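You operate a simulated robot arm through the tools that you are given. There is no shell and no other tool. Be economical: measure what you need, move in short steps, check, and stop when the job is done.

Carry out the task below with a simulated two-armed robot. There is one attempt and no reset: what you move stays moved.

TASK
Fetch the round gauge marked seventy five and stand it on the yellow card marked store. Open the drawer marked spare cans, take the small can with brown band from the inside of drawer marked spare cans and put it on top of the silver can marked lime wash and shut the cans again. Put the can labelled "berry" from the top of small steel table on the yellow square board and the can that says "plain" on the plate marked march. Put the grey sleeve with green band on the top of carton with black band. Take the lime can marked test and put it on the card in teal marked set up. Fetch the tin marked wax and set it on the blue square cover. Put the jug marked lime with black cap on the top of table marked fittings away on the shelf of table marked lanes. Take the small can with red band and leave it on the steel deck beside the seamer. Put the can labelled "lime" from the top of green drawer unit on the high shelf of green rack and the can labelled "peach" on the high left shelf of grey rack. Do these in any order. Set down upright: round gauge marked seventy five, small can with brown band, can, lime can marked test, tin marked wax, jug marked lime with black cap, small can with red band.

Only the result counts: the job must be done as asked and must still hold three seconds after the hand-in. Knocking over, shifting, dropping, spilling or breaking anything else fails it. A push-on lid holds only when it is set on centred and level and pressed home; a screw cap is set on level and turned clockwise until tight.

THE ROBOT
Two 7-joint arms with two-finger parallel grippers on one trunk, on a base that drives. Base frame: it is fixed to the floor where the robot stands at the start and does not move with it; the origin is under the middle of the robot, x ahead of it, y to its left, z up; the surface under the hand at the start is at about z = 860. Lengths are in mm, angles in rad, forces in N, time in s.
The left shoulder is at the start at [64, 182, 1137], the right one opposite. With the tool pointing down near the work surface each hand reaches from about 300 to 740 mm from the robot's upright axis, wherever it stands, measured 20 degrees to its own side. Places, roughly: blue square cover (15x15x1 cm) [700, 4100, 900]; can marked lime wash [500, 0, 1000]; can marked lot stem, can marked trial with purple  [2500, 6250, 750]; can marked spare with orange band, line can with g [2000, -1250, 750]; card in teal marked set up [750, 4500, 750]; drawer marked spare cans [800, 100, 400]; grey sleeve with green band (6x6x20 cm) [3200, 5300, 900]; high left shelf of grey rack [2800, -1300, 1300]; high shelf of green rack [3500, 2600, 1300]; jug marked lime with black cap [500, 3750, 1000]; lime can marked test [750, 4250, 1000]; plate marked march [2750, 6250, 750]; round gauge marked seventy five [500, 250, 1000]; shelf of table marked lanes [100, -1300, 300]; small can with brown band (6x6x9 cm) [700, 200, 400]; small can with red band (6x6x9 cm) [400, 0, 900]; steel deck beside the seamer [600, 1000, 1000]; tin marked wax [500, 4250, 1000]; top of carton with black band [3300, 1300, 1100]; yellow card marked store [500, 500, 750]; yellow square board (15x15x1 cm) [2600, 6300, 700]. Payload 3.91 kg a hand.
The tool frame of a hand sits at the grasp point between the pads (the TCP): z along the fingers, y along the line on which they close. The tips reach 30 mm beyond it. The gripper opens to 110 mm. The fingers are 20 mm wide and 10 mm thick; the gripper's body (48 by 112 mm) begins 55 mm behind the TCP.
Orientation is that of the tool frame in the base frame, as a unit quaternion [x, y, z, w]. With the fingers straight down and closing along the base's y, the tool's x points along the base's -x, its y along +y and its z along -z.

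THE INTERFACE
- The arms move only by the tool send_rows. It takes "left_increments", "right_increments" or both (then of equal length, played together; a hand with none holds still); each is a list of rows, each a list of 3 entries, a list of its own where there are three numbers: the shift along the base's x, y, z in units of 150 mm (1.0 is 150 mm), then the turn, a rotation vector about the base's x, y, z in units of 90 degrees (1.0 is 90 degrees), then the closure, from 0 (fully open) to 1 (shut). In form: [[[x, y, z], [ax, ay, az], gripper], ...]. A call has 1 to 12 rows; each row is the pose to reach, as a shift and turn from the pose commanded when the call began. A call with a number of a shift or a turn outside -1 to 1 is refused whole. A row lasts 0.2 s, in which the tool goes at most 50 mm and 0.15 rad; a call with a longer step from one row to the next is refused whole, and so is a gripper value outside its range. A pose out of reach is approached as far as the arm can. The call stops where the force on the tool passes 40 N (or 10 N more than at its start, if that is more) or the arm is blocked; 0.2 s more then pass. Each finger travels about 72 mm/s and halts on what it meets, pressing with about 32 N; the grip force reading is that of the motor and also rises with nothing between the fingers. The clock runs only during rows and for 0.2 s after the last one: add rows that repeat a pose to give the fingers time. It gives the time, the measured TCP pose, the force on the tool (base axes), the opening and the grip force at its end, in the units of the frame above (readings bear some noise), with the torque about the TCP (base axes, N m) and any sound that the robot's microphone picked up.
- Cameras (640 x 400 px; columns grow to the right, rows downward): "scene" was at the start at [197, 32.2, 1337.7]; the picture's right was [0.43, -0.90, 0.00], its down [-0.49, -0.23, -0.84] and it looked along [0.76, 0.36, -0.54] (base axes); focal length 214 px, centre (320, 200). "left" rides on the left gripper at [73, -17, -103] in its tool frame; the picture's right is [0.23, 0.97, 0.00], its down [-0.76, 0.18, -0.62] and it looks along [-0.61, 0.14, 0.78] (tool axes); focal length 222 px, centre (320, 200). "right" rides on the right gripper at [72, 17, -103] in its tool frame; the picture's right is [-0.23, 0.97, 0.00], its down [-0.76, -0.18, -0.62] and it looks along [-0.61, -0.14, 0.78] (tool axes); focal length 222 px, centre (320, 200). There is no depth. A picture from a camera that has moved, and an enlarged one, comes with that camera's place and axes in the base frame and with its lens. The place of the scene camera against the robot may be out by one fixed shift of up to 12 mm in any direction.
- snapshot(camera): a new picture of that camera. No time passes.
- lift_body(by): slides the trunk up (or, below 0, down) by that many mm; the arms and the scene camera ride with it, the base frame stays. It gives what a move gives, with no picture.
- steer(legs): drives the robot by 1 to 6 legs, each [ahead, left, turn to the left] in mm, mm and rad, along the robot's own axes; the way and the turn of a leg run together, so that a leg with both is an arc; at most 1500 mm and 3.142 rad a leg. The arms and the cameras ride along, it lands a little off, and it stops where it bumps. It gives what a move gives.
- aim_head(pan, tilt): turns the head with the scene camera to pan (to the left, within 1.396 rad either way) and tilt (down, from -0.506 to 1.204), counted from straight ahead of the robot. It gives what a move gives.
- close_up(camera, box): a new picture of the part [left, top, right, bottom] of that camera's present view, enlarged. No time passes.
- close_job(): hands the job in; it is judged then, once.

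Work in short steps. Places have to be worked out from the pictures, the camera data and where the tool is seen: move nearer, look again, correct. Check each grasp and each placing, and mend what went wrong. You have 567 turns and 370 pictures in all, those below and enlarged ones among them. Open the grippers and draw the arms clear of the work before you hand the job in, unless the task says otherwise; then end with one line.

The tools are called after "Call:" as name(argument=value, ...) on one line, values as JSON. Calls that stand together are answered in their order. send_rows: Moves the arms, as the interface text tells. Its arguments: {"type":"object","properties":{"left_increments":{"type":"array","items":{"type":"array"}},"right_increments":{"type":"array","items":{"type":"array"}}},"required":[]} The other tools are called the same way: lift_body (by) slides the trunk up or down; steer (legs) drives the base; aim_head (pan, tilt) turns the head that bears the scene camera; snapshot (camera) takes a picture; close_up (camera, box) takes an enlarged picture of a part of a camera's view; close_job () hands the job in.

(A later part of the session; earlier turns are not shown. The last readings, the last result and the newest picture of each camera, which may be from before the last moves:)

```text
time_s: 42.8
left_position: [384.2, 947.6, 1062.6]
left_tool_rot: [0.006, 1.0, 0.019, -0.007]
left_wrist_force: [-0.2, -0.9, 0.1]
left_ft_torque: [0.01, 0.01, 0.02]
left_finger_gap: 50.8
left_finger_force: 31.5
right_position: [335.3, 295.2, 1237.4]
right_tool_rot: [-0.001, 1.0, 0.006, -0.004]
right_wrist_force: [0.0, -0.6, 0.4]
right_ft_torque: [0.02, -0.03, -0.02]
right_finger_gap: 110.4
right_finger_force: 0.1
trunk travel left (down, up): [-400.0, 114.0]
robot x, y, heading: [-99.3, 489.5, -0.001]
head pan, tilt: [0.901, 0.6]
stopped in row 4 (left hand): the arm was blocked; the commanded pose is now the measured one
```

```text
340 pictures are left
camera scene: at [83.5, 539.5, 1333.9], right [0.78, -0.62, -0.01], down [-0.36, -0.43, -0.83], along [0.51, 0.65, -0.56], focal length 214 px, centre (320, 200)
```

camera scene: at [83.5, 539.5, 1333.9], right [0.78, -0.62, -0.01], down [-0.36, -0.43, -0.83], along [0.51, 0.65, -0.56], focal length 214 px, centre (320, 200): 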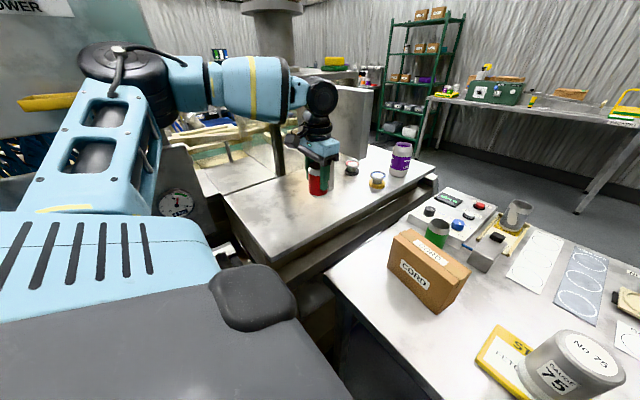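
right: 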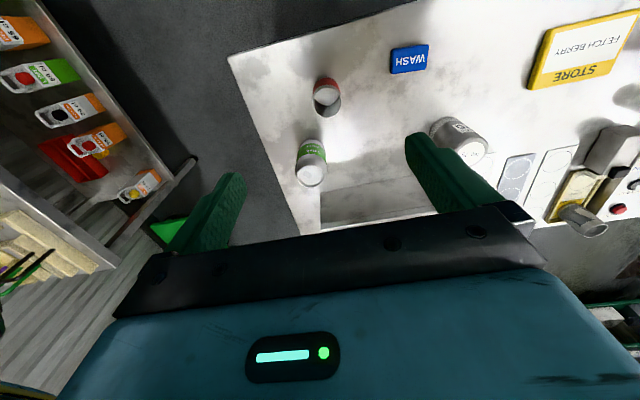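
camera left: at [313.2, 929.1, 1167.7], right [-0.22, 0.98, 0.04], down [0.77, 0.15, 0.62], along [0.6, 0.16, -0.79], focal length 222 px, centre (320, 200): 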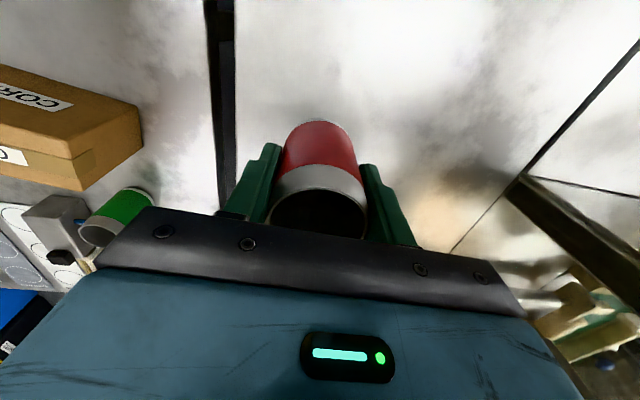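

The arm was blocked, probably the elbow against the board at left. I retract a little and look left.

Call:
send_rows(left_increments=[[[0, -0.2, 0.2], [0, 0, 0], 1], [[-0.1, -0.4, 0.4], [0, 0, 0], 1], [[-0.3, -0.6, 0.55], [0, 0, 0], 1], [[-0.5, -0.85, 0.6], [0, 0, 0], 1], [[-0.5, -0.85, 0.6], [0, 0, 0], 1]])

Call:
aim_head(pan=1.39, tilt=0.2)

Call:
snapshot(camera="scene")

```text
time_s: 44.2
left_position: [319.3, 830.2, 1143.2]
left_tool_rot: [0.009, 1.0, 0.009, -0.013]
left_wrist_force: [0.2, -0.7, 0.9]
left_ft_torque: [0.01, -0.03, -0.01]
left_finger_gap: 50.8
left_finger_force: 31.9
right_position: [340.4, 307.6, 1237.6]
right_tool_rot: [0.003, 1.0, 0.0, -0.006]
right_wrist_force: [0.6, -0.2, -0.3]
right_ft_torque: [-0.01, 0.0, 0.0]
right_finger_gap: 109.9
right_finger_force: 0.1
trunk travel left (down, up): [-400.0, 114.0]
robot x, y, heading: [-100.4, 494.1, -0.011]
head pan, tilt: [0.901, 0.6]
stopped in row 5 (left hand): the arm was blocked; the commanded pose is now the measured one
```

```text
time_s: 45.2
left_position: [319.3, 831.7, 1142.8]
left_tool_rot: [0.007, 1.0, 0.009, -0.015]
left_wrist_force: [-0.8, 0.2, -1.0]
left_ft_torque: [-0.01, -0.02, -0.02]
left_finger_gap: 51.0
left_finger_force: 32.3
right_position: [343.3, 308.6, 1236.8]
right_tool_rot: [0.003, 1.0, 0.0, -0.009]
right_wrist_force: [-0.2, 0.0, -0.2]
right_ft_torque: [-0.02, 0.01, 0.0]
right_finger_gap: 110.1
right_finger_force: 0.1
trunk travel left (down, up): [-400.0, 114.0]
robot x, y, heading: [-103.2, 494.7, -0.005]
head pan, tilt: [1.389, 0.201]
```

```text
339 pictures are left
camera scene: at [57.1, 578.1, 1369.7], right [0.98, -0.19, -0.02], down [-0.06, -0.2, -0.98], along [0.18, 0.96, -0.2], focal length 214 px, centre (320, 200)
```

scene: 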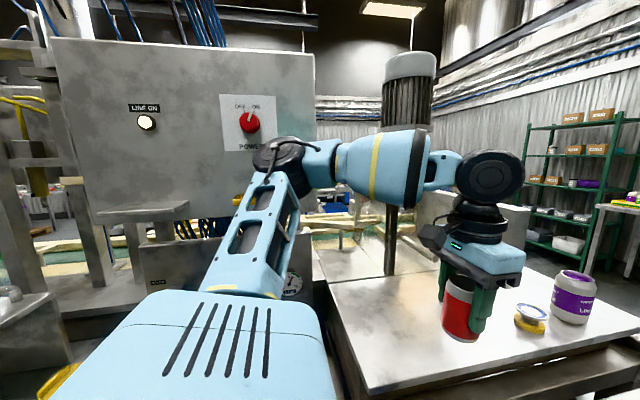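

The elbow is pressing on the POWER cabinet. I'll free it by driving right, and instead reach the deck later from its far end (the drawer also faces that side).

Call:
steer(legs=[[0, -120, 0], [-250, 0, 0]])

Call:
send_rows(left_increments=[[[0, -0.2, 0], [0, 0, 0], 1], [[0, -0.5, 0], [0, 0, 0], 1], [[0, -0.8, 0], [0, 0, 0], 1], [[0, -0.8, 0], [0, 0, 0], 1]])

Call:
snapshot(camera="left")

```text
time_s: 46.0
left_position: [315.5, 825.6, 1141.5]
left_tool_rot: [0.015, 1.0, 0.014, -0.014]
left_wrist_force: [-0.3, 0.5, -0.1]
left_ft_torque: [0.02, 0.03, 0.01]
left_finger_gap: 50.6
left_finger_force: 32.2
right_position: [335.1, 304.8, 1239.5]
right_tool_rot: [0.007, 1.0, -0.002, -0.005]
right_wrist_force: [0.0, 0.0, -0.7]
right_ft_torque: [0.01, 0.0, 0.01]
right_finger_gap: 109.9
right_finger_force: 0.0
trunk travel left (down, up): [-400.0, 114.0]
robot x, y, heading: [-98.2, 483.7, -0.018]
head pan, tilt: [1.389, 0.201]
stopped in leg 1: the robot was blocked; the commanded pose is now the measured one
```

```text
time_s: 47.0
left_position: [302.3, 702.9, 1149.7]
left_tool_rot: [0.012, 1.0, 0.014, -0.007]
left_wrist_force: [0.4, -0.1, -0.3]
left_ft_torque: [0.01, 0.02, 0.01]
left_finger_gap: 50.9
left_finger_force: 31.6
right_position: [323.0, 302.6, 1243.5]
right_tool_rot: [0.004, 1.0, -0.001, 0.0]
right_wrist_force: [0.5, 0.2, -0.1]
right_ft_torque: [-0.04, -0.01, 0.01]
right_finger_gap: 110.1
right_finger_force: 0.0
trunk travel left (down, up): [-400.0, 114.0]
robot x, y, heading: [-94.6, 490.2, -0.012]
head pan, tilt: [1.389, 0.201]
```

```text
338 pictures are left
camera left: at [230.6, 685.7, 1253.1], right [-0.2, 0.98, 0.03], down [0.77, 0.14, 0.62], along [0.6, 0.15, -0.79], focal length 222 px, centre (320, 200)
```

left: 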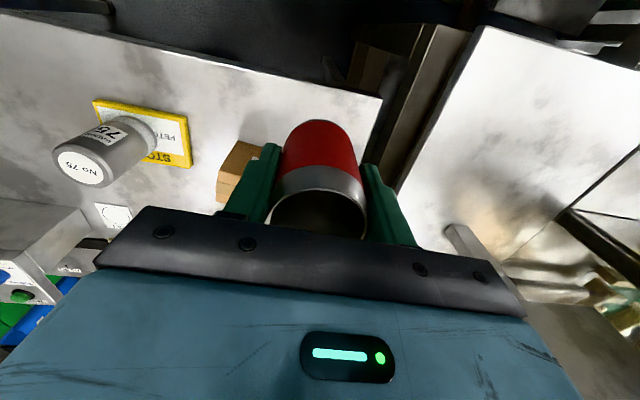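

The arm is free again. Now drive back and right.

Call:
steer(legs=[[-300, 0, 0]])

Call:
aim_head(pan=-0.6, tilt=0.75)

Call:
snapshot(camera="scene")

```text
time_s: 49.0
left_position: [2.6, 704.4, 1149.4]
left_tool_rot: [0.015, 1.0, 0.015, -0.008]
left_wrist_force: [-0.2, 0.5, -0.4]
left_ft_torque: [0.02, 0.01, 0.02]
left_finger_gap: 50.8
left_finger_force: 32.2
right_position: [22.7, 301.1, 1244.6]
right_tool_rot: [0.007, 1.0, -0.002, 0.0]
right_wrist_force: [0.0, -0.4, 0.4]
right_ft_torque: [0.0, -0.02, -0.02]
right_finger_gap: 110.1
right_finger_force: 0.0
trunk travel left (down, up): [-400.0, 114.0]
robot x, y, heading: [-400.3, 491.0, -0.014]
head pan, tilt: [1.389, 0.201]
```

```text
time_s: 51.0
left_position: [3.9, 704.7, 1149.7]
left_tool_rot: [0.014, 1.0, 0.015, -0.007]
left_wrist_force: [-0.8, 0.0, -0.5]
left_ft_torque: [0.0, 0.02, -0.02]
left_finger_gap: 50.8
left_finger_force: 32.2
right_position: [21.4, 302.7, 1242.9]
right_tool_rot: [0.007, 1.0, 0.001, 0.001]
right_wrist_force: [-0.8, 0.5, 0.2]
right_ft_torque: [0.0, 0.0, 0.03]
right_finger_gap: 109.9
right_finger_force: 0.0
trunk travel left (down, up): [-400.0, 114.0]
robot x, y, heading: [-396.4, 489.0, -0.014]
head pan, tilt: [-0.6, 0.75]
```

```text
337 pictures are left
camera scene: at [-214.5, 435.2, 1322.6], right [-0.58, -0.82, 0.0], down [-0.56, 0.39, -0.73], along [0.6, -0.42, -0.68], focal length 214 px, centre (320, 200)
```

scene: 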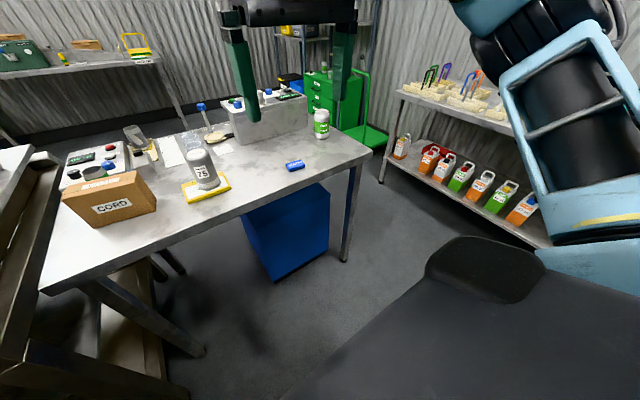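

I drive around the right end of the table through the gap (y≈-610) to the far side.

Call:
steer(legs=[[0, -1085, 0.014], [1000, 0, 0], [900, 0, 0]])

Call:
aim_head(pan=0.0, tilt=0.5)

Call:
snapshot(camera="scene")

```text
time_s: 69.9
left_position: [1888.3, -387.4, 1149.1]
left_tool_rot: [0.009, 1.0, 0.016, -0.007]
left_wrist_force: [-0.2, -0.4, -0.1]
left_ft_torque: [-0.04, 0.03, -0.01]
left_finger_gap: 50.6
left_finger_force: 31.6
right_position: [1912.2, -788.5, 1244.0]
right_tool_rot: [0.002, 1.0, 0.0, 0.001]
right_wrist_force: [1.3, 0.2, 0.4]
right_ft_torque: [0.04, 0.03, -0.01]
right_finger_gap: 110.1
right_finger_force: 0.0
trunk travel left (down, up): [-400.0, 114.0]
robot x, y, heading: [1486.8, -605.7, -0.001]
head pan, tilt: [-0.6, 0.75]
```

```text
time_s: 70.9
left_position: [1887.3, -386.7, 1148.6]
left_tool_rot: [0.008, 1.0, 0.015, -0.007]
left_wrist_force: [1.2, 0.8, 0.8]
left_ft_torque: [-0.04, 0.0, 0.01]
left_finger_gap: 51.0
left_finger_force: 32.0
right_position: [1911.7, -788.8, 1242.8]
right_tool_rot: [0.002, 1.0, 0.0, 0.001]
right_wrist_force: [0.0, -0.7, 0.0]
right_ft_torque: [-0.03, 0.0, 0.0]
right_finger_gap: 110.1
right_finger_force: 0.0
trunk travel left (down, up): [-400.0, 114.0]
robot x, y, heading: [1488.2, -605.1, -0.002]
head pan, tilt: [0.0, 0.499]
```

```text
336 pictures are left
camera scene: at [1695.6, -610.8, 1344.5], right [0.0, -1.0, 0.0], down [-0.48, 0.0, -0.88], along [0.88, 0.0, -0.48], focal length 214 px, centre (320, 200)
```

scene: 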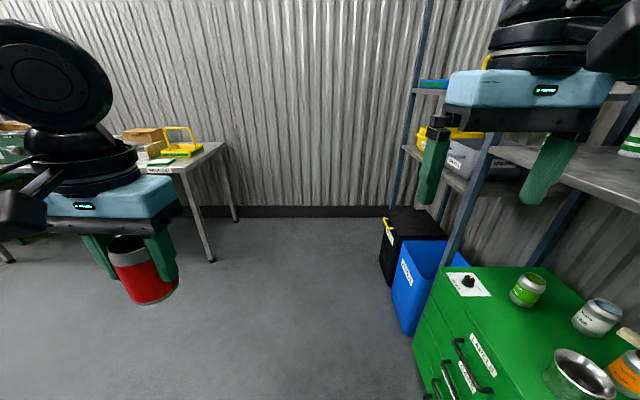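

Passed through. The green drawer unit with cans is here for later. Now turn left and look towards the deck and table's far side.

Call:
steer(legs=[[0, 0, 1.57], [500, 0, 0]])

Call:
aim_head(pan=0.7, tilt=0.4)

Call:
snapshot(camera="scene")

```text
time_s: 77.6
left_position: [1282.8, 292.8, 1149.0]
left_tool_rot: [-0.697, 0.717, 0.005, -0.016]
left_wrist_force: [-0.3, -0.2, -0.6]
left_ft_torque: [0.01, 0.03, 0.02]
left_finger_gap: 50.9
left_finger_force: 32.3
right_position: [1685.5, 311.9, 1243.6]
right_tool_rot: [-0.702, 0.712, 0.0, 0.001]
right_wrist_force: [-0.2, 0.4, -0.8]
right_ft_torque: [-0.03, -0.03, 0.0]
right_finger_gap: 110.1
right_finger_force: 0.0
trunk travel left (down, up): [-400.0, 114.0]
robot x, y, heading: [1498.0, -110.9, 1.556]
head pan, tilt: [0.0, 0.499]
```

```text
time_s: 78.7
left_position: [1282.6, 292.3, 1148.7]
left_tool_rot: [-0.696, 0.718, 0.006, -0.016]
left_wrist_force: [-0.7, 0.0, 0.0]
left_ft_torque: [0.0, 0.04, 0.02]
left_finger_gap: 50.6
left_finger_force: 32.0
right_position: [1684.5, 311.2, 1243.5]
right_tool_rot: [-0.702, 0.712, 0.001, 0.001]
right_wrist_force: [-0.5, 0.0, -0.7]
right_ft_torque: [-0.04, -0.01, 0.03]
right_finger_gap: 110.1
right_finger_force: 0.0
trunk travel left (down, up): [-400.0, 114.0]
robot x, y, heading: [1497.0, -109.5, 1.559]
head pan, tilt: [0.7, 0.4]
```

```text
335 pictures are left
camera scene: at [1441.5, 70.4, 1353.6], right [0.77, 0.63, 0.0], down [0.25, -0.3, -0.92], along [-0.58, 0.71, -0.39], focal length 214 px, centre (320, 200)
```

scene: 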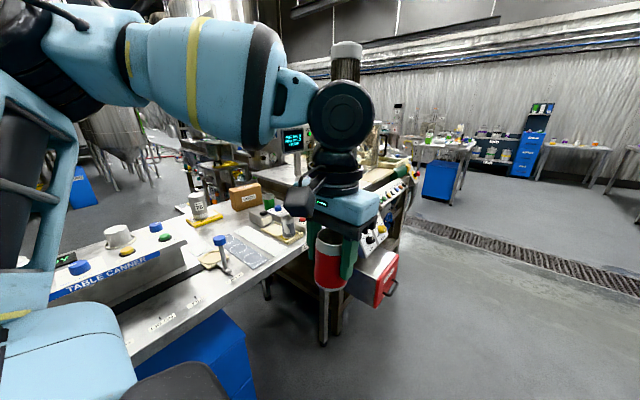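

The box is a "TABLE CANNER"; the seamer is on the left table. I drive on to y≈1000 and turn to face the deck's far end.

Call:
steer(legs=[[1000, -150, 0], [0, 0, 1.57]])

Call:
aim_head(pan=0.0, tilt=0.6)

Call:
snapshot(camera="scene")

```text
time_s: 87.7
left_position: [1260.1, 673.1, 1149.2]
left_tool_rot: [1.0, -0.012, 0.006, 0.016]
left_wrist_force: [0.0, 0.2, -0.3]
left_ft_torque: [0.0, 0.02, -0.01]
left_finger_gap: 50.6
left_finger_force: 32.5
right_position: [1237.5, 1074.5, 1245.2]
right_tool_rot: [1.0, -0.003, -0.001, 0.0]
right_wrist_force: [-0.2, -1.0, -0.5]
right_ft_torque: [0.01, 0.02, 0.0]
right_finger_gap: 109.9
right_finger_force: 0.2
trunk travel left (down, up): [-400.0, 114.0]
robot x, y, heading: [1661.6, 887.0, 3.139]
head pan, tilt: [0.7, 0.4]
```

```text
time_s: 88.8
left_position: [1258.4, 672.4, 1148.9]
left_tool_rot: [1.0, -0.011, 0.008, 0.014]
left_wrist_force: [-0.2, 0.5, 0.0]
left_ft_torque: [0.01, 0.01, 0.03]
left_finger_gap: 50.6
left_finger_force: 31.5
right_position: [1238.2, 1074.1, 1243.4]
right_tool_rot: [1.0, -0.004, -0.001, 0.001]
right_wrist_force: [-0.6, 0.2, 0.6]
right_ft_torque: [0.02, 0.02, 0.01]
right_finger_gap: 110.1
right_finger_force: 0.0
trunk travel left (down, up): [-400.0, 114.0]
robot x, y, heading: [1661.9, 889.9, 3.14]
head pan, tilt: [0.0, 0.6]
```

```text
334 pictures are left
camera scene: at [1459.7, 884.7, 1335.4], right [0.01, 1.0, 0.0], down [0.56, 0.0, -0.83], along [-0.83, 0.01, -0.56], focal length 214 px, centre (320, 200)
```

scene: 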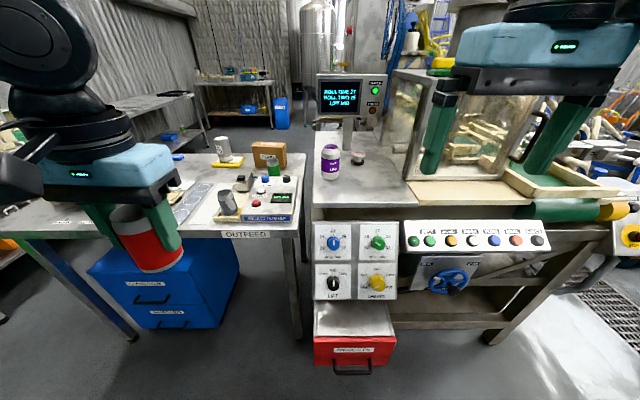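

The deck end nearest is at x≈918 with y 870–1190; purple can at about (758, 935). I'll place the red can at about (840, 1035). Drive closer.

Call:
steer(legs=[[0, -260, 0], [180, 0, 0]])

Call:
snapshot(camera="scene")

Call:
snapshot(camera="left")

```text
time_s: 92.8
left_position: [1080.6, 938.4, 1149.9]
left_tool_rot: [1.0, -0.01, 0.007, 0.014]
left_wrist_force: [0.0, -0.2, -0.3]
left_ft_torque: [0.03, -0.04, -0.02]
left_finger_gap: 50.9
left_finger_force: 31.7
right_position: [1058.5, 1340.5, 1243.5]
right_tool_rot: [1.0, -0.001, 0.0, 0.0]
right_wrist_force: [-0.1, 1.0, -1.0]
right_ft_torque: [0.01, -0.03, 0.0]
right_finger_gap: 109.9
right_finger_force: 0.2
trunk travel left (down, up): [-400.0, 114.0]
robot x, y, heading: [1480.7, 1156.6, 3.14]
head pan, tilt: [0.0, 0.6]
```

```text
333 pictures are left
camera scene: at [1280.4, 1150.9, 1335.4], right [0.0, 1.0, 0.0], down [0.56, 0.0, -0.83], along [-0.83, 0.0, -0.56], focal length 214 px, centre (320, 200)
```

scene: 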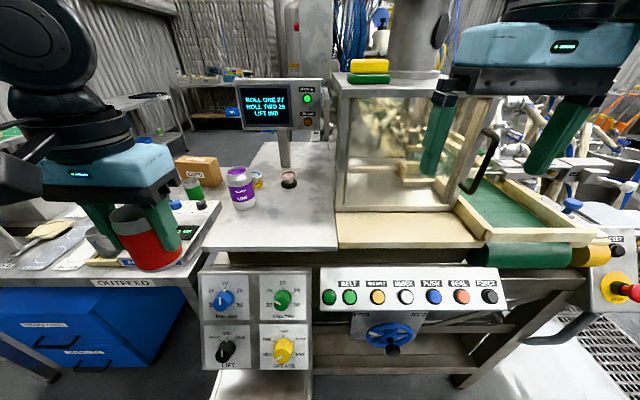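

```text
332 pictures are left
camera left: at [1152.3, 957.6, 1253.5], right [0.21, -0.98, 0.03], down [-0.77, -0.14, 0.62], along [-0.6, -0.15, -0.79], focal length 222 px, centre (320, 200)
```

left: 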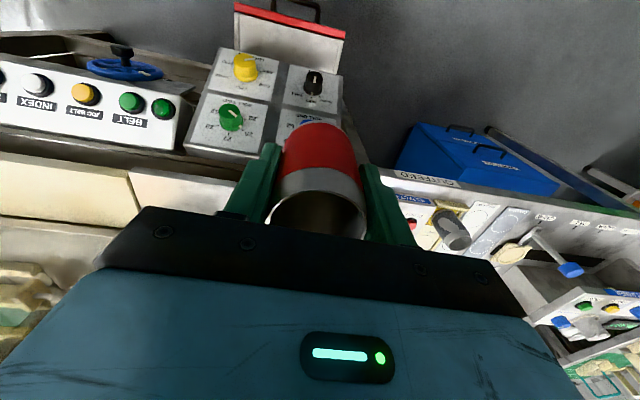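

Deck confirmed clear at the target (835, 1050). Move the can there in two calls, also correcting the small tool tilt.

Call:
send_rows(left_increments=[[[-0.25, 0.15, 0], [0.018, 0.009, 0.014], 1], [[-0.5, 0.3, 0], [0.018, 0.009, 0.014], 1], [[-0.75, 0.5, 0], [0.018, 0.009, 0.014], 1], [[-1.0, 0.7, 0], [0.018, 0.009, 0.014], 1]])

Call:
send_rows(left_increments=[[[-0.3, 0.05, 0], [0, 0, 0], 1], [[-0.6, 0.05, -0.1], [0, 0, 0], 1], [[-0.63, 0.05, -0.4], [0, 0, 0], 1], [[-0.63, 0.05, -0.7], [0, 0, 0], 1], [[-0.63, 0.05, -0.7], [0, 0, 0], 1]])

Call:
snapshot(camera="scene")

Call:
snapshot(camera="left")

```text
time_s: 93.8
left_position: [989.2, 996.1, 1150.0]
left_tool_rot: [1.0, 0.002, 0.0, 0.001]
left_wrist_force: [0.4, 1.1, -0.8]
left_ft_torque: [-0.03, -0.02, 0.01]
left_finger_gap: 50.8
left_finger_force: 32.4
left hand out of reach, approached as far as the arm can: row 3, 4
right_position: [1059.6, 1340.9, 1243.8]
right_tool_rot: [1.0, -0.001, -0.002, 0.0]
right_wrist_force: [0.0, 0.1, 0.1]
right_ft_torque: [0.01, 0.01, -0.03]
right_finger_gap: 109.9
right_finger_force: 0.0
trunk travel left (down, up): [-400.0, 114.0]
robot x, y, heading: [1481.1, 1154.9, 3.133]
head pan, tilt: [0.0, 0.6]
```

```text
time_s: 95.0
left_position: [925.4, 970.8, 1045.0]
left_tool_rot: [1.0, 0.002, 0.0, 0.0]
left_wrist_force: [-0.6, -0.5, 0.7]
left_ft_torque: [-0.03, -0.01, 0.02]
left_finger_gap: 50.5
left_finger_force: 31.9
left hand out of reach, approached as far as the arm can: row 1, 2, 3, 4, 5
right_position: [1059.2, 1340.8, 1244.5]
right_tool_rot: [1.0, -0.002, -0.001, 0.001]
right_wrist_force: [0.9, -0.4, 0.8]
right_ft_torque: [0.01, 0.01, 0.01]
right_finger_gap: 110.0
right_finger_force: 0.1
trunk travel left (down, up): [-400.0, 114.0]
robot x, y, heading: [1481.5, 1156.6, 3.139]
head pan, tilt: [0.0, 0.6]
```

```text
331 pictures are left
camera scene: at [1281.1, 1151.4, 1335.5], right [0.0, 1.0, 0.0], down [0.56, 0.0, -0.83], along [-0.83, 0.0, -0.56], focal length 214 px, centre (320, 200)
```

scene: 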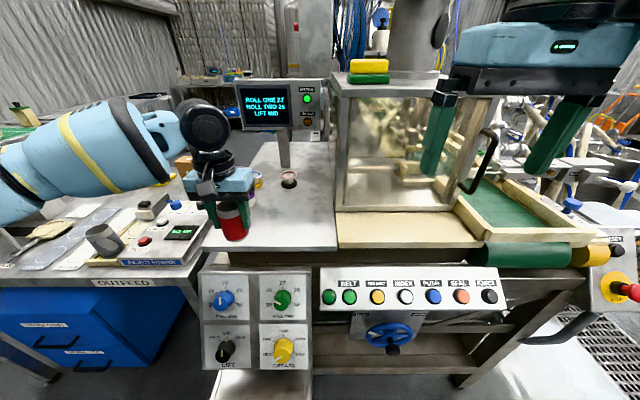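

```text
330 pictures are left
camera left: at [998.0, 988.5, 1148.4], right [0.23, -0.97, 0.0], down [-0.76, -0.18, 0.63], along [-0.61, -0.14, -0.78], focal length 222 px, centre (320, 200)
```

left: 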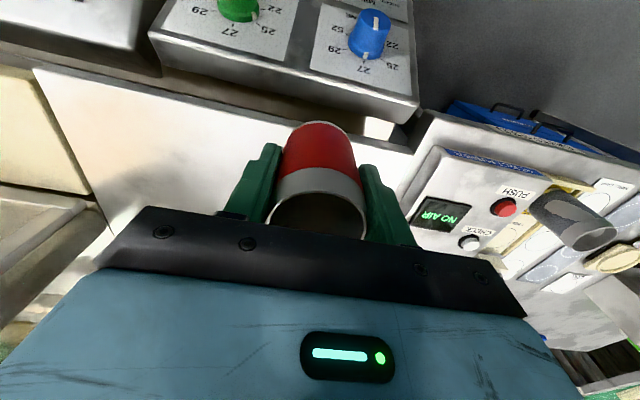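

Reach ends at about x=925. I shift the robot 100 mm to the right and 85 mm forward, carrying the can over the clear deck.

Call:
steer(legs=[[0, -90, 0], [80, 0, 0]])

Call:
snapshot(camera="scene")

```text
time_s: 97.2
left_position: [845.5, 1062.5, 1044.2]
left_tool_rot: [1.0, 0.002, 0.001, 0.001]
left_wrist_force: [0.0, -0.4, -0.2]
left_ft_torque: [-0.02, 0.0, -0.02]
left_finger_gap: 50.9
left_finger_force: 32.4
right_position: [979.0, 1433.5, 1243.9]
right_tool_rot: [1.0, -0.002, -0.001, 0.0]
right_wrist_force: [-0.9, 0.1, 0.5]
right_ft_torque: [0.03, -0.03, -0.03]
right_finger_gap: 109.9
right_finger_force: 0.2
trunk travel left (down, up): [-400.0, 114.0]
robot x, y, heading: [1403.6, 1249.3, 3.141]
head pan, tilt: [0.0, 0.6]
```

```text
329 pictures are left
camera scene: at [1200.9, 1244.0, 1335.4], right [0.0, 1.0, 0.0], down [0.57, 0.0, -0.82], along [-0.82, 0.0, -0.57], focal length 214 px, centre (320, 200)
```

scene: 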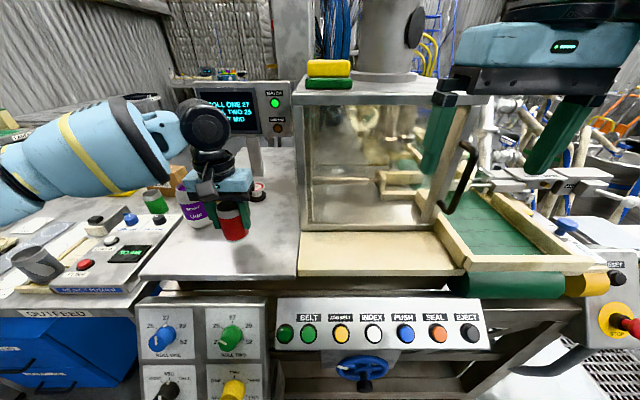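

I check how the commanded pose relates to the measured one with a small backward test step.

Call:
send_rows(left_increments=[[[0.15, -0.1, 0], [0, 0, 0], 1], [[0.25, -0.2, 0], [0, 0, 0], 1]])

```text
time_s: 97.8
left_position: [882.4, 1031.2, 1045.6]
left_tool_rot: [1.0, 0.001, 0.0, 0.001]
left_wrist_force: [0.0, -0.2, -0.3]
left_ft_torque: [-0.01, 0.01, -0.02]
left_finger_gap: 50.8
left_finger_force: 32.0
right_position: [978.8, 1432.3, 1244.1]
right_tool_rot: [1.0, -0.001, -0.001, 0.0]
right_wrist_force: [0.1, 0.1, 0.3]
right_ft_torque: [0.01, 0.03, 0.03]
right_finger_gap: 109.9
right_finger_force: 0.1
trunk travel left (down, up): [-400.0, 114.0]
robot x, y, heading: [1404.3, 1247.7, 3.136]
head pan, tilt: [0.0, 0.6]
```

Commands are re-based to the measured pose. Return to about (850, 1050) and lower to contact.

Call:
send_rows(left_increments=[[[-0.2, 0.13, 0], [0, 0, 0], 1], [[-0.2, 0.13, -0.1], [0, 0, 0], 1], [[-0.2, 0.13, -0.16], [0, 0, 0], 1], [[-0.2, 0.13, -0.2], [0, 0, 0], 1], [[-0.2, 0.13, -0.22], [0, 0, 0], 1], [[-0.2, 0.13, -0.25], [0, 0, 0], 1], [[-0.2, 0.13, -0.28], [0, 0, 0], 1], [[-0.2, 0.13, -0.31], [0, 0, 0], 1]])

Call:
snapshot(camera="left")

```text
time_s: 99.6
left_position: [854.6, 1051.8, 1001.4]
left_tool_rot: [1.0, 0.003, -0.004, 0.0]
left_wrist_force: [-1.1, -4.3, 26.0]
left_ft_torque: [-0.19, 0.27, 0.06]
left_finger_gap: 51.1
left_finger_force: 31.8
right_position: [980.6, 1433.0, 1245.4]
right_tool_rot: [1.0, -0.001, -0.001, 0.0]
right_wrist_force: [0.3, -0.2, 0.3]
right_ft_torque: [0.03, -0.01, -0.01]
right_finger_gap: 109.8
right_finger_force: 0.0
trunk travel left (down, up): [-400.0, 114.0]
robot x, y, heading: [1403.7, 1249.3, 3.14]
head pan, tilt: [0.0, 0.6]
```

```text
328 pictures are left
camera left: at [927.0, 1070.3, 1104.3], right [0.23, -0.97, 0.0], down [-0.76, -0.18, 0.63], along [-0.61, -0.14, -0.78], focal length 222 px, centre (320, 200)
```

left: 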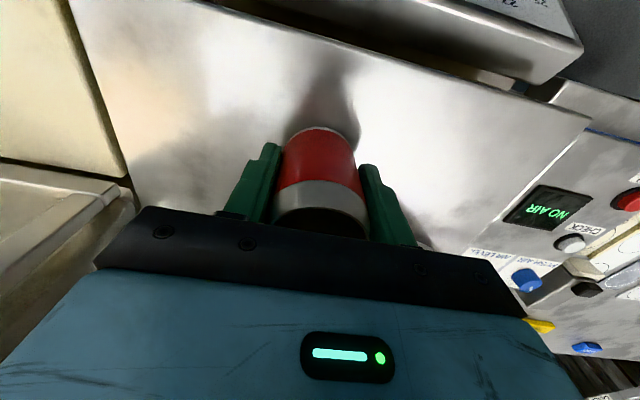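

Contact on the deck (z≈940). Release and rise.

Call:
send_rows(left_increments=[[[0, 0, 0.015], [0, 0, 0], 1], [[0, 0, 0.015], [0, 0, 0], 0.2], [[0, 0, 0.015], [0, 0, 0], 0], [[0, 0, 0.015], [0, 0, 0], 0], [[0, 0, 0.015], [0, 0, 0], 0], [[0, 0, 0.34], [0, 0, 0], 0], [[0, 0, 0.67], [0, 0, 0], 0], [[0, 0, 1.0], [0, 0, 0], 0], [[0.3, 0, 1.0], [0, 0, 0], 0], [[0.6, 0, 1.0], [0, 0, 0], 0]])

Call:
snapshot(camera="left")

```text
time_s: 101.8
left_position: [947.5, 1052.6, 1147.2]
left_tool_rot: [1.0, 0.003, -0.001, 0.001]
left_wrist_force: [0.9, -0.4, 0.2]
left_ft_torque: [0.02, 0.0, -0.01]
left_finger_gap: 109.9
left_finger_force: 0.2
left hand out of reach, approached as far as the arm can: row 8
right_position: [978.8, 1432.1, 1243.4]
right_tool_rot: [1.0, -0.001, -0.002, 0.0]
right_wrist_force: [-0.2, 0.3, -0.9]
right_ft_torque: [-0.04, 0.0, -0.01]
right_finger_gap: 109.9
right_finger_force: 0.1
trunk travel left (down, up): [-400.0, 114.0]
robot x, y, heading: [1399.2, 1248.1, 3.141]
head pan, tilt: [0.0, 0.6]
```

```text
327 pictures are left
camera left: at [1019.4, 1070.8, 1251.2], right [0.23, -0.97, 0.0], down [-0.76, -0.18, 0.62], along [-0.61, -0.15, -0.78], focal length 222 px, centre (320, 200)
```

left: 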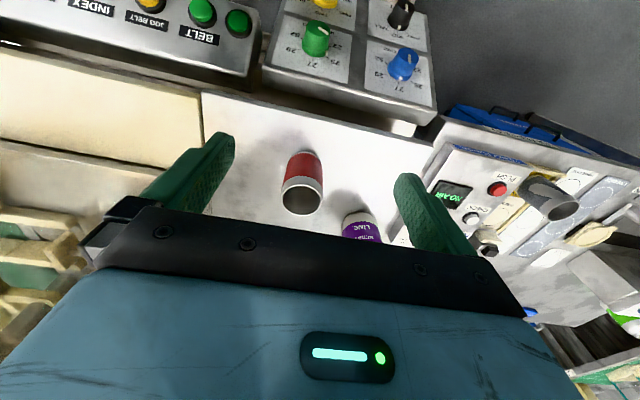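

The red can stands on the deck. Now back off and go to the blue drawer unit's front.

Call:
steer(legs=[[-300, 0, 0], [0, 1130, 0]])

Call:
aim_head(pan=0.0, tilt=0.75)

Call:
snapshot(camera="scene")

```text
time_s: 113.4
left_position: [1255.2, -53.9, 1147.1]
left_tool_rot: [1.0, 0.009, 0.0, 0.001]
left_wrist_force: [0.7, 0.2, 0.1]
left_ft_torque: [-0.02, -0.02, 0.0]
left_finger_gap: 109.9
left_finger_force: 0.0
right_position: [1282.5, 325.8, 1243.4]
right_tool_rot: [1.0, 0.007, -0.001, 0.0]
right_wrist_force: [-0.8, -0.1, 0.4]
right_ft_torque: [0.0, -0.02, 0.01]
right_finger_gap: 110.0
right_finger_force: 0.1
trunk travel left (down, up): [-400.0, 114.0]
robot x, y, heading: [1707.4, 150.2, -3.125]
head pan, tilt: [0.0, 0.6]
```

```text
time_s: 114.1
left_position: [1254.1, -54.9, 1147.0]
left_tool_rot: [1.0, 0.009, 0.0, 0.001]
left_wrist_force: [0.2, 0.1, 0.0]
left_ft_torque: [0.0, 0.0, -0.02]
left_finger_gap: 110.2
left_finger_force: 0.0
right_position: [1281.8, 325.3, 1243.4]
right_tool_rot: [1.0, 0.006, -0.001, 0.0]
right_wrist_force: [-0.5, -0.4, -1.0]
right_ft_torque: [0.0, -0.02, -0.01]
right_finger_gap: 110.1
right_finger_force: 0.1
trunk travel left (down, up): [-400.0, 114.0]
robot x, y, heading: [1706.3, 148.8, -3.13]
head pan, tilt: [0.0, 0.75]
```

```text
326 pictures are left
camera scene: at [1513.2, 140.4, 1322.6], right [-0.01, 1.0, 0.0], down [0.68, 0.01, -0.73], along [-0.73, -0.01, -0.68], focal length 214 px, centre (320, 200)
```

scene: 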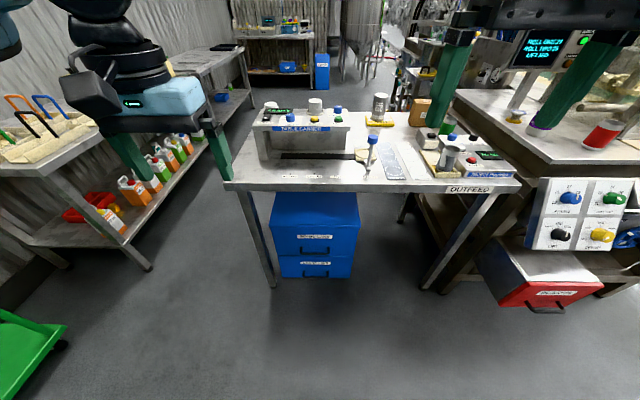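

Call:
close_up(camera="scene", box=[220, 160, 420, 300])

```text
2.86 times, centred on (320, 230) of scene
camera zoom: at [1513.2, 140.4, 1322.6], right [-0.01, 1.0, 0.0], down [0.68, 0.01, -0.73], along [-0.73, -0.01, -0.68], focal length 613 px, centre (320, 114)
```

zoom: 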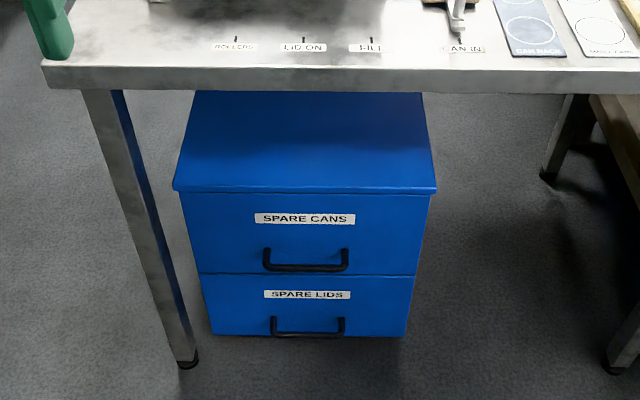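

SPARE CANS is the upper drawer; its bar handle is at about (885, 103, 370). I lower the trunk fully.

Call:
lift_body(by=-390)

Call:
send_rows(right_increments=[[[0, 0, 0], [0, 0, 0.09], 0], [[0, 0, 0], [0, 0, 0.18], 0], [[0, 0, -0.1], [0, 0, 0.27], 0], [[0, 0, -0.2], [0, 0, 0.36], 0], [[0, 0, -0.3], [0, 0, 0.45], 0], [[0, 0, -0.4], [0, 0, 0.54], 0], [[0, 0, -0.5], [0, 0, 0.63], 0], [[0, 0, -0.5], [0, 0, 0.72], 0], [[0, 0, -0.5], [0, 0, 0.81], 0], [[0, 0, -0.5], [0, 0, 0.9], 0], [[0, 0, -0.5], [0, 0, 0.99], 0]])

```text
time_s: 116.5
left_position: [1250.1, -54.3, 861.7]
left_tool_rot: [1.0, 0.01, 0.006, 0.002]
left_wrist_force: [0.6, 0.4, 0.0]
left_ft_torque: [0.01, 0.03, 0.0]
left_finger_gap: 109.9
left_finger_force: 0.1
right_position: [1273.3, 328.7, 956.5]
right_tool_rot: [1.0, 0.003, 0.009, -0.002]
right_wrist_force: [-8.4, 3.0, -8.5]
right_ft_torque: [-0.09, -0.26, 0.02]
right_finger_gap: 110.2
right_finger_force: 0.1
trunk travel left (down, up): [-121.0, 394.0]
robot x, y, heading: [1709.6, 148.7, -3.127]
head pan, tilt: [0.0, 0.75]
stopped: the force on the tool passed its limit at 53 N (the readings are from after the stop); the commanded pose is now the measured one
```

```text
time_s: 118.9
left_position: [1250.8, -55.5, 861.9]
left_tool_rot: [1.0, 0.009, 0.004, 0.001]
left_wrist_force: [0.0, -0.5, 0.6]
left_ft_torque: [0.0, 0.0, -0.01]
left_finger_gap: 109.9
left_finger_force: 0.0
right_position: [1310.7, 303.2, 874.2]
right_tool_rot: [0.711, 0.703, 0.005, -0.006]
right_wrist_force: [-0.2, -0.4, 0.5]
right_ft_torque: [0.0, -0.02, 0.0]
right_finger_gap: 110.0
right_finger_force: 0.0
right hand out of reach, approached as far as the arm can: row 10, 11
trunk travel left (down, up): [-121.0, 394.0]
robot x, y, heading: [1707.7, 150.4, -3.125]
head pan, tilt: [0.0, 0.75]
```

The lowering stopped on a force on the right tool. I look to see what it touched.

Call:
aim_head(pan=-0.3, tilt=0.7)

Call:
snapshot(camera="scene")

Call:
snapshot(camera="right")

```text
time_s: 119.7
left_position: [1252.3, -55.7, 863.3]
left_tool_rot: [1.0, 0.009, 0.004, 0.001]
left_wrist_force: [0.6, -0.3, -0.4]
left_ft_torque: [0.0, 0.01, 0.01]
left_finger_gap: 110.3
left_finger_force: 0.1
right_position: [1310.6, 304.0, 874.7]
right_tool_rot: [0.712, 0.703, 0.005, -0.006]
right_wrist_force: [-0.4, -1.1, -0.7]
right_ft_torque: [-0.02, -0.02, 0.0]
right_finger_gap: 109.9
right_finger_force: 0.0
trunk travel left (down, up): [-121.0, 394.0]
robot x, y, heading: [1707.8, 149.4, -3.124]
head pan, tilt: [-0.3, 0.7]
```

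```text
324 pictures are left
camera scene: at [1419.3, 164.2, 1023.0], right [0.28, 0.96, 0.0], down [0.62, -0.18, -0.76], along [-0.73, 0.22, -0.64], focal length 214 px, centre (320, 200)
```

scene: 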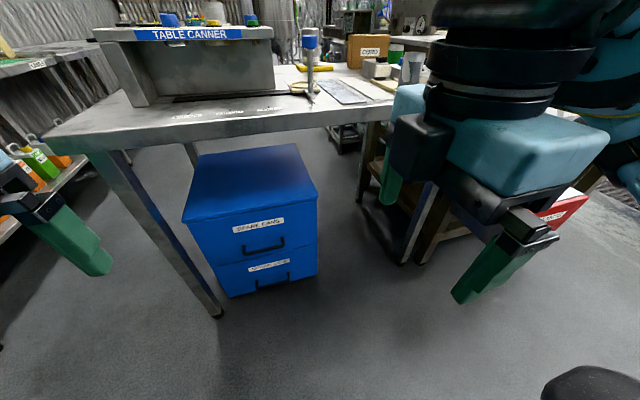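

```text
323 pictures are left
camera right: at [1328.8, 375.1, 977.5], right [0.97, -0.24, -0.01], down [-0.19, -0.77, 0.61], along [-0.15, -0.59, -0.79], focal length 222 px, centre (320, 200)
```

right: 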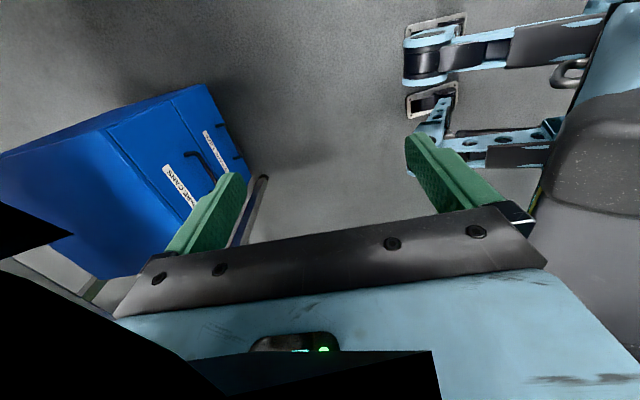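

The right forearm is close to the head as the torso leans. I move the right hand forward, outward and down first.

Call:
send_rows(right_increments=[[[-0.1, 0.1, -0.2], [0, 0, 0], 0], [[-0.2, 0.2, -0.4], [0, 0, 0], 0], [[-0.4, 0.3, -0.6], [0, 0, 0], 0], [[-0.6, 0.3, -0.8], [0, 0, 0], 0], [[-0.7, 0.3, -1.0], [0, 0, 0], 0]])

Call:
lift_body(by=-110)

Call:
snapshot(camera="scene")

```text
time_s: 120.9
left_position: [1251.7, -53.7, 862.0]
left_tool_rot: [1.0, 0.01, 0.004, 0.001]
left_wrist_force: [-0.1, -0.2, 0.2]
left_ft_torque: [0.03, -0.03, -0.02]
left_finger_gap: 109.8
left_finger_force: 0.0
right_position: [1302.5, 303.4, 770.0]
right_tool_rot: [0.711, 0.704, 0.004, -0.005]
right_wrist_force: [-0.3, -0.3, 1.0]
right_ft_torque: [0.02, -0.02, 0.01]
right_finger_gap: 110.1
right_finger_force: 0.1
right hand out of reach, approached as far as the arm can: row 1, 2, 3, 4, 5
trunk travel left (down, up): [-121.0, 394.0]
robot x, y, heading: [1708.9, 148.6, -3.126]
head pan, tilt: [-0.3, 0.7]
```

```text
time_s: 122.4
left_position: [1252.3, -54.1, 753.5]
left_tool_rot: [1.0, 0.01, 0.003, 0.001]
left_wrist_force: [0.8, -0.4, 0.6]
left_ft_torque: [0.02, 0.0, 0.02]
left_finger_gap: 110.0
left_finger_force: 0.1
right_position: [1303.0, 299.4, 656.6]
right_tool_rot: [0.71, 0.704, 0.005, -0.006]
right_wrist_force: [-0.3, -0.6, 0.2]
right_ft_torque: [0.02, -0.01, -0.01]
right_finger_gap: 110.0
right_finger_force: 0.1
trunk travel left (down, up): [-11.0, 504.0]
robot x, y, heading: [1707.6, 145.0, -3.128]
head pan, tilt: [-0.3, 0.7]
```

```text
322 pictures are left
camera scene: at [1384.2, 163.8, 912.5], right [0.28, 0.96, 0.0], down [0.62, -0.18, -0.77], along [-0.73, 0.22, -0.64], focal length 214 px, centre (320, 200)
```

scene: 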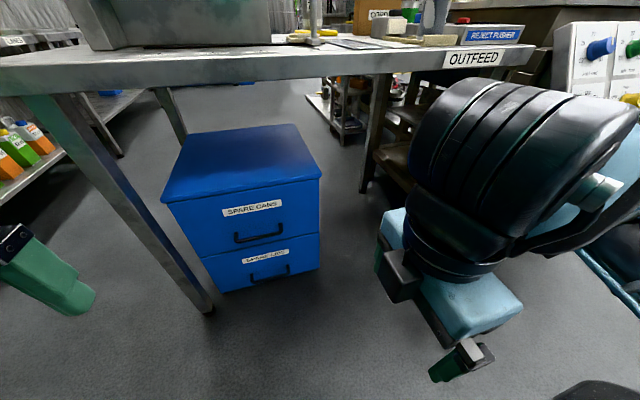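

Handle triangulated at about (877, 101, 361). Now pitch the right hand toward horizontal.

Call:
send_rows(right_increments=[[[0, 0, 0], [0, 0.09, 0], 0], [[0, 0, 0], [0, 0.18, 0], 0], [[0, 0, 0], [0, 0.27, 0], 0], [[0, 0, 0], [0, 0.36, 0], 0], [[0, 0, 0], [0, 0.45, 0], 0], [[0, 0, 0], [0, 0.54, 0], 0], [[0, 0, 0], [0, 0.63, 0], 0], [[0, 0, 0], [0, 0.72, 0], 0], [[0, 0, 0], [0, 0.81, 0], 0], [[0, 0, 0], [0, 0.9, 0], 0], [[0, 0, 0], [0, 0.99, 0], 0]])

Call:
snapshot(camera="scene")

```text
time_s: 124.3
left_position: [1251.2, -54.5, 753.1]
left_tool_rot: [1.0, 0.01, 0.005, 0.0]
left_wrist_force: [-1.2, 0.5, 0.0]
left_ft_torque: [-0.01, -0.01, 0.03]
left_finger_gap: 110.0
left_finger_force: 0.1
right_position: [1200.5, 206.5, 732.6]
right_tool_rot: [0.676, 0.462, -0.464, -0.339]
right_wrist_force: [-1.2, -0.2, 0.0]
right_ft_torque: [-0.03, 0.0, -0.02]
right_finger_gap: 110.1
right_finger_force: 0.0
right hand out of reach, approached as far as the arm can: row 2, 3, 4, 5, 6, 7, 8, 9
trunk travel left (down, up): [-11.0, 504.0]
robot x, y, heading: [1706.3, 146.2, -3.128]
head pan, tilt: [-0.3, 0.7]
stopped in row 9 (right hand): the arm was blocked; the commanded pose is now the measured one
```

```text
321 pictures are left
camera scene: at [1383.8, 163.8, 912.4], right [0.28, 0.96, 0.0], down [0.62, -0.18, -0.76], along [-0.73, 0.22, -0.64], focal length 214 px, centre (320, 200)
```

scene: 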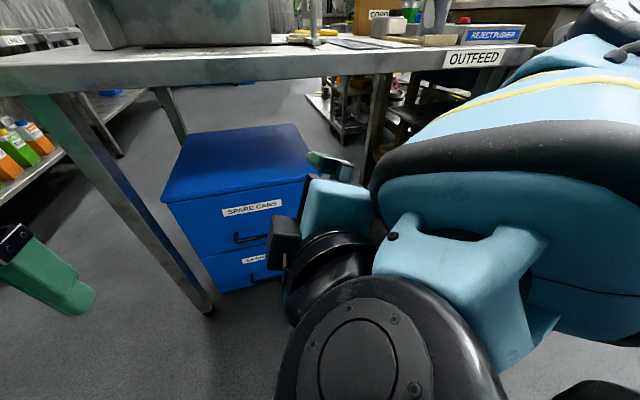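

The arm got crowded against the body. I extend the hand forward and down with the current orientation to get room.

Call:
send_rows(right_increments=[[[-0.2, 0.1, -0.1], [0, 0, 0], 0], [[-0.4, 0.1, -0.3], [0, 0, 0], 0], [[-0.6, 0.1, -0.5], [0, 0, 0], 0], [[-0.6, 0.1, -0.8], [0, 0, 0], 0], [[-0.6, 0.1, -1.0], [0, 0, 0], 0]])

Call:
snapshot(camera="scene")

```text
time_s: 125.5
left_position: [1251.4, -54.6, 752.6]
left_tool_rot: [1.0, 0.009, 0.005, 0.001]
left_wrist_force: [0.7, -0.1, -0.5]
left_ft_torque: [0.0, -0.03, 0.03]
left_finger_gap: 109.8
left_finger_force: 0.1
right_position: [1112.1, 221.7, 581.1]
right_tool_rot: [0.674, 0.464, -0.464, -0.338]
right_wrist_force: [-0.2, -1.0, 0.8]
right_ft_torque: [-0.02, 0.0, 0.04]
right_finger_gap: 109.9
right_finger_force: 0.1
trunk travel left (down, up): [-11.0, 504.0]
robot x, y, heading: [1709.7, 150.3, -3.129]
head pan, tilt: [-0.3, 0.7]
```

```text
320 pictures are left
camera scene: at [1383.9, 163.8, 912.4], right [0.28, 0.96, 0.0], down [0.62, -0.18, -0.76], along [-0.73, 0.22, -0.64], focal length 214 px, centre (320, 200)
```

scene: 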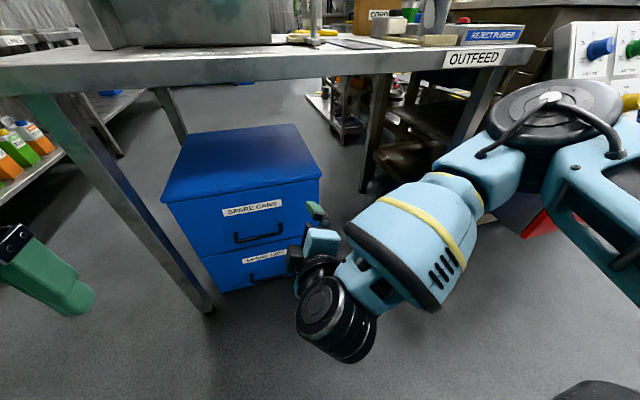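

Better arm shape. Finish the rotation to horizontal pointing at -x with fingers closing vertically.

Call:
send_rows(right_increments=[[[0, 0, -0.1], [0.054, 0.054, 0.013], 0], [[0, 0, -0.2], [0.108, 0.108, 0.027], 0], [[0, 0, -0.4], [0.162, 0.162, 0.04], 0], [[0, 0, -0.6], [0.216, 0.216, 0.054], 0], [[0, 0, -0.6], [0.216, 0.216, 0.054], 0]])

Call:
steer(legs=[[0, 180, 0]])

Call:
snapshot(camera="scene")

Call:
snapshot(camera="right")

```text
time_s: 126.7
left_position: [1251.1, -54.7, 752.2]
left_tool_rot: [1.0, 0.01, 0.004, 0.001]
left_wrist_force: [0.4, 0.1, 0.2]
left_ft_torque: [-0.01, 0.01, 0.0]
left_finger_gap: 109.9
left_finger_force: 0.0
right_position: [1125.7, 183.9, 517.9]
right_tool_rot: [0.502, 0.498, -0.497, -0.502]
right_wrist_force: [0.3, -0.3, 0.1]
right_ft_torque: [-0.01, -0.03, 0.06]
right_finger_gap: 110.1
right_finger_force: 0.1
right hand out of reach, approached as far as the arm can: row 3, 4, 5
trunk travel left (down, up): [-11.0, 504.0]
robot x, y, heading: [1712.8, 147.3, -3.128]
head pan, tilt: [-0.3, 0.7]
```

```text
time_s: 128.9
left_position: [1252.9, -236.3, 752.4]
left_tool_rot: [1.0, 0.01, 0.004, 0.001]
left_wrist_force: [-0.4, -0.2, 0.0]
left_ft_torque: [0.02, 0.01, -0.05]
left_finger_gap: 110.1
left_finger_force: 0.0
right_position: [1127.1, 2.5, 517.2]
right_tool_rot: [0.503, 0.499, -0.497, -0.501]
right_wrist_force: [-0.5, -0.6, -0.5]
right_ft_torque: [0.0, -0.01, 0.02]
right_finger_gap: 110.0
right_finger_force: 0.1
trunk travel left (down, up): [-11.0, 504.0]
robot x, y, heading: [1711.9, -32.7, -3.128]
head pan, tilt: [-0.3, 0.7]
```

```text
319 pictures are left
camera scene: at [1386.4, -18.2, 912.5], right [0.28, 0.96, 0.0], down [0.62, -0.18, -0.76], along [-0.73, 0.22, -0.64], focal length 214 px, centre (320, 200)
```

scene: 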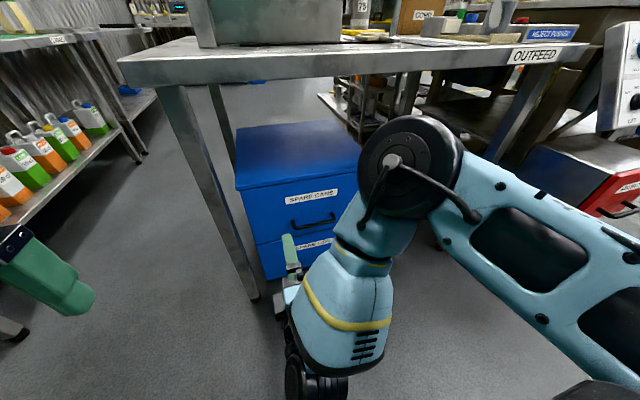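

```text
318 pictures are left
camera right: at [1231.3, 75.2, 501.0], right [0.0, -0.23, -0.97], down [0.62, -0.77, 0.18], along [-0.79, -0.6, 0.14], focal length 222 px, centre (320, 200)
```

right: 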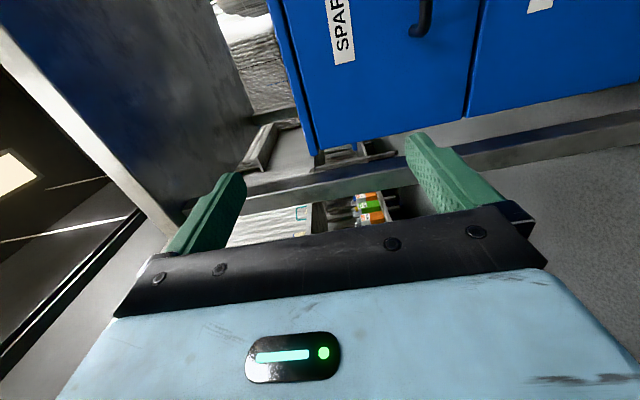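

Orientation is right. Now lower the hand to the handle's height and shift toward its y, then check the elbow.

Call:
send_rows(right_increments=[[[0, 0.15, -0.2], [0, 0, 0], 0], [[0, 0.3, -0.4], [0, 0, 0], 0], [[0, 0.45, -0.6], [0, 0, 0], 0], [[0, 0.6, -0.8], [0, 0, 0], 0], [[0, 0.66, -1.0], [0, 0, 0], 0], [[0, 0.66, -1.0], [0, 0, 0], 0]])

Call:
snapshot(camera="scene")

Call:
snapshot(camera="right")

```text
time_s: 130.3
left_position: [1253.5, -235.7, 753.7]
left_tool_rot: [1.0, 0.01, 0.005, 0.001]
left_wrist_force: [0.0, -0.4, 0.4]
left_ft_torque: [0.02, 0.02, 0.01]
left_finger_gap: 110.2
left_finger_force: 0.0
right_position: [1140.5, -1.7, 503.5]
right_tool_rot: [0.505, 0.499, -0.495, -0.501]
right_wrist_force: [0.9, 0.6, 0.5]
right_ft_torque: [-0.01, 0.01, -0.02]
right_finger_gap: 109.9
right_finger_force: 0.1
right hand out of reach, approached as far as the arm can: row 1, 2, 3, 4, 5, 6
trunk travel left (down, up): [-11.0, 504.0]
robot x, y, heading: [1710.5, -33.9, -3.127]
head pan, tilt: [-0.3, 0.7]
```

```text
317 pictures are left
camera scene: at [1386.4, -18.1, 912.5], right [0.28, 0.96, 0.0], down [0.62, -0.18, -0.76], along [-0.73, 0.22, -0.64], focal length 214 px, centre (320, 200)
```

scene: 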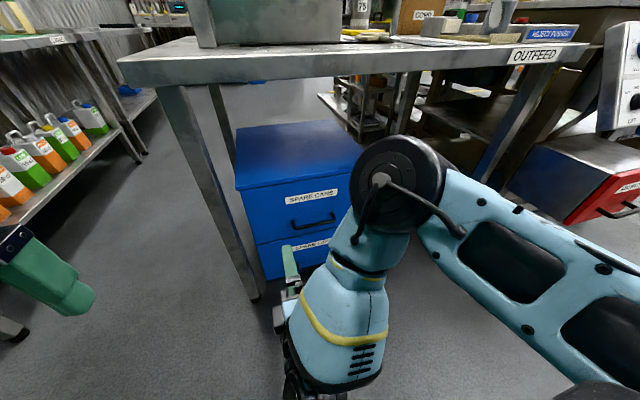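

```text
316 pictures are left
camera right: at [1246.4, 69.9, 486.6], right [0.0, -0.23, -0.97], down [0.61, -0.77, 0.18], along [-0.79, -0.6, 0.14], focal length 222 px, centre (320, 200)
```

right: 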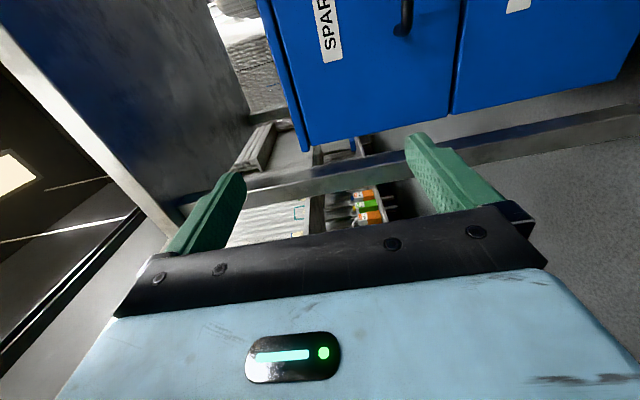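

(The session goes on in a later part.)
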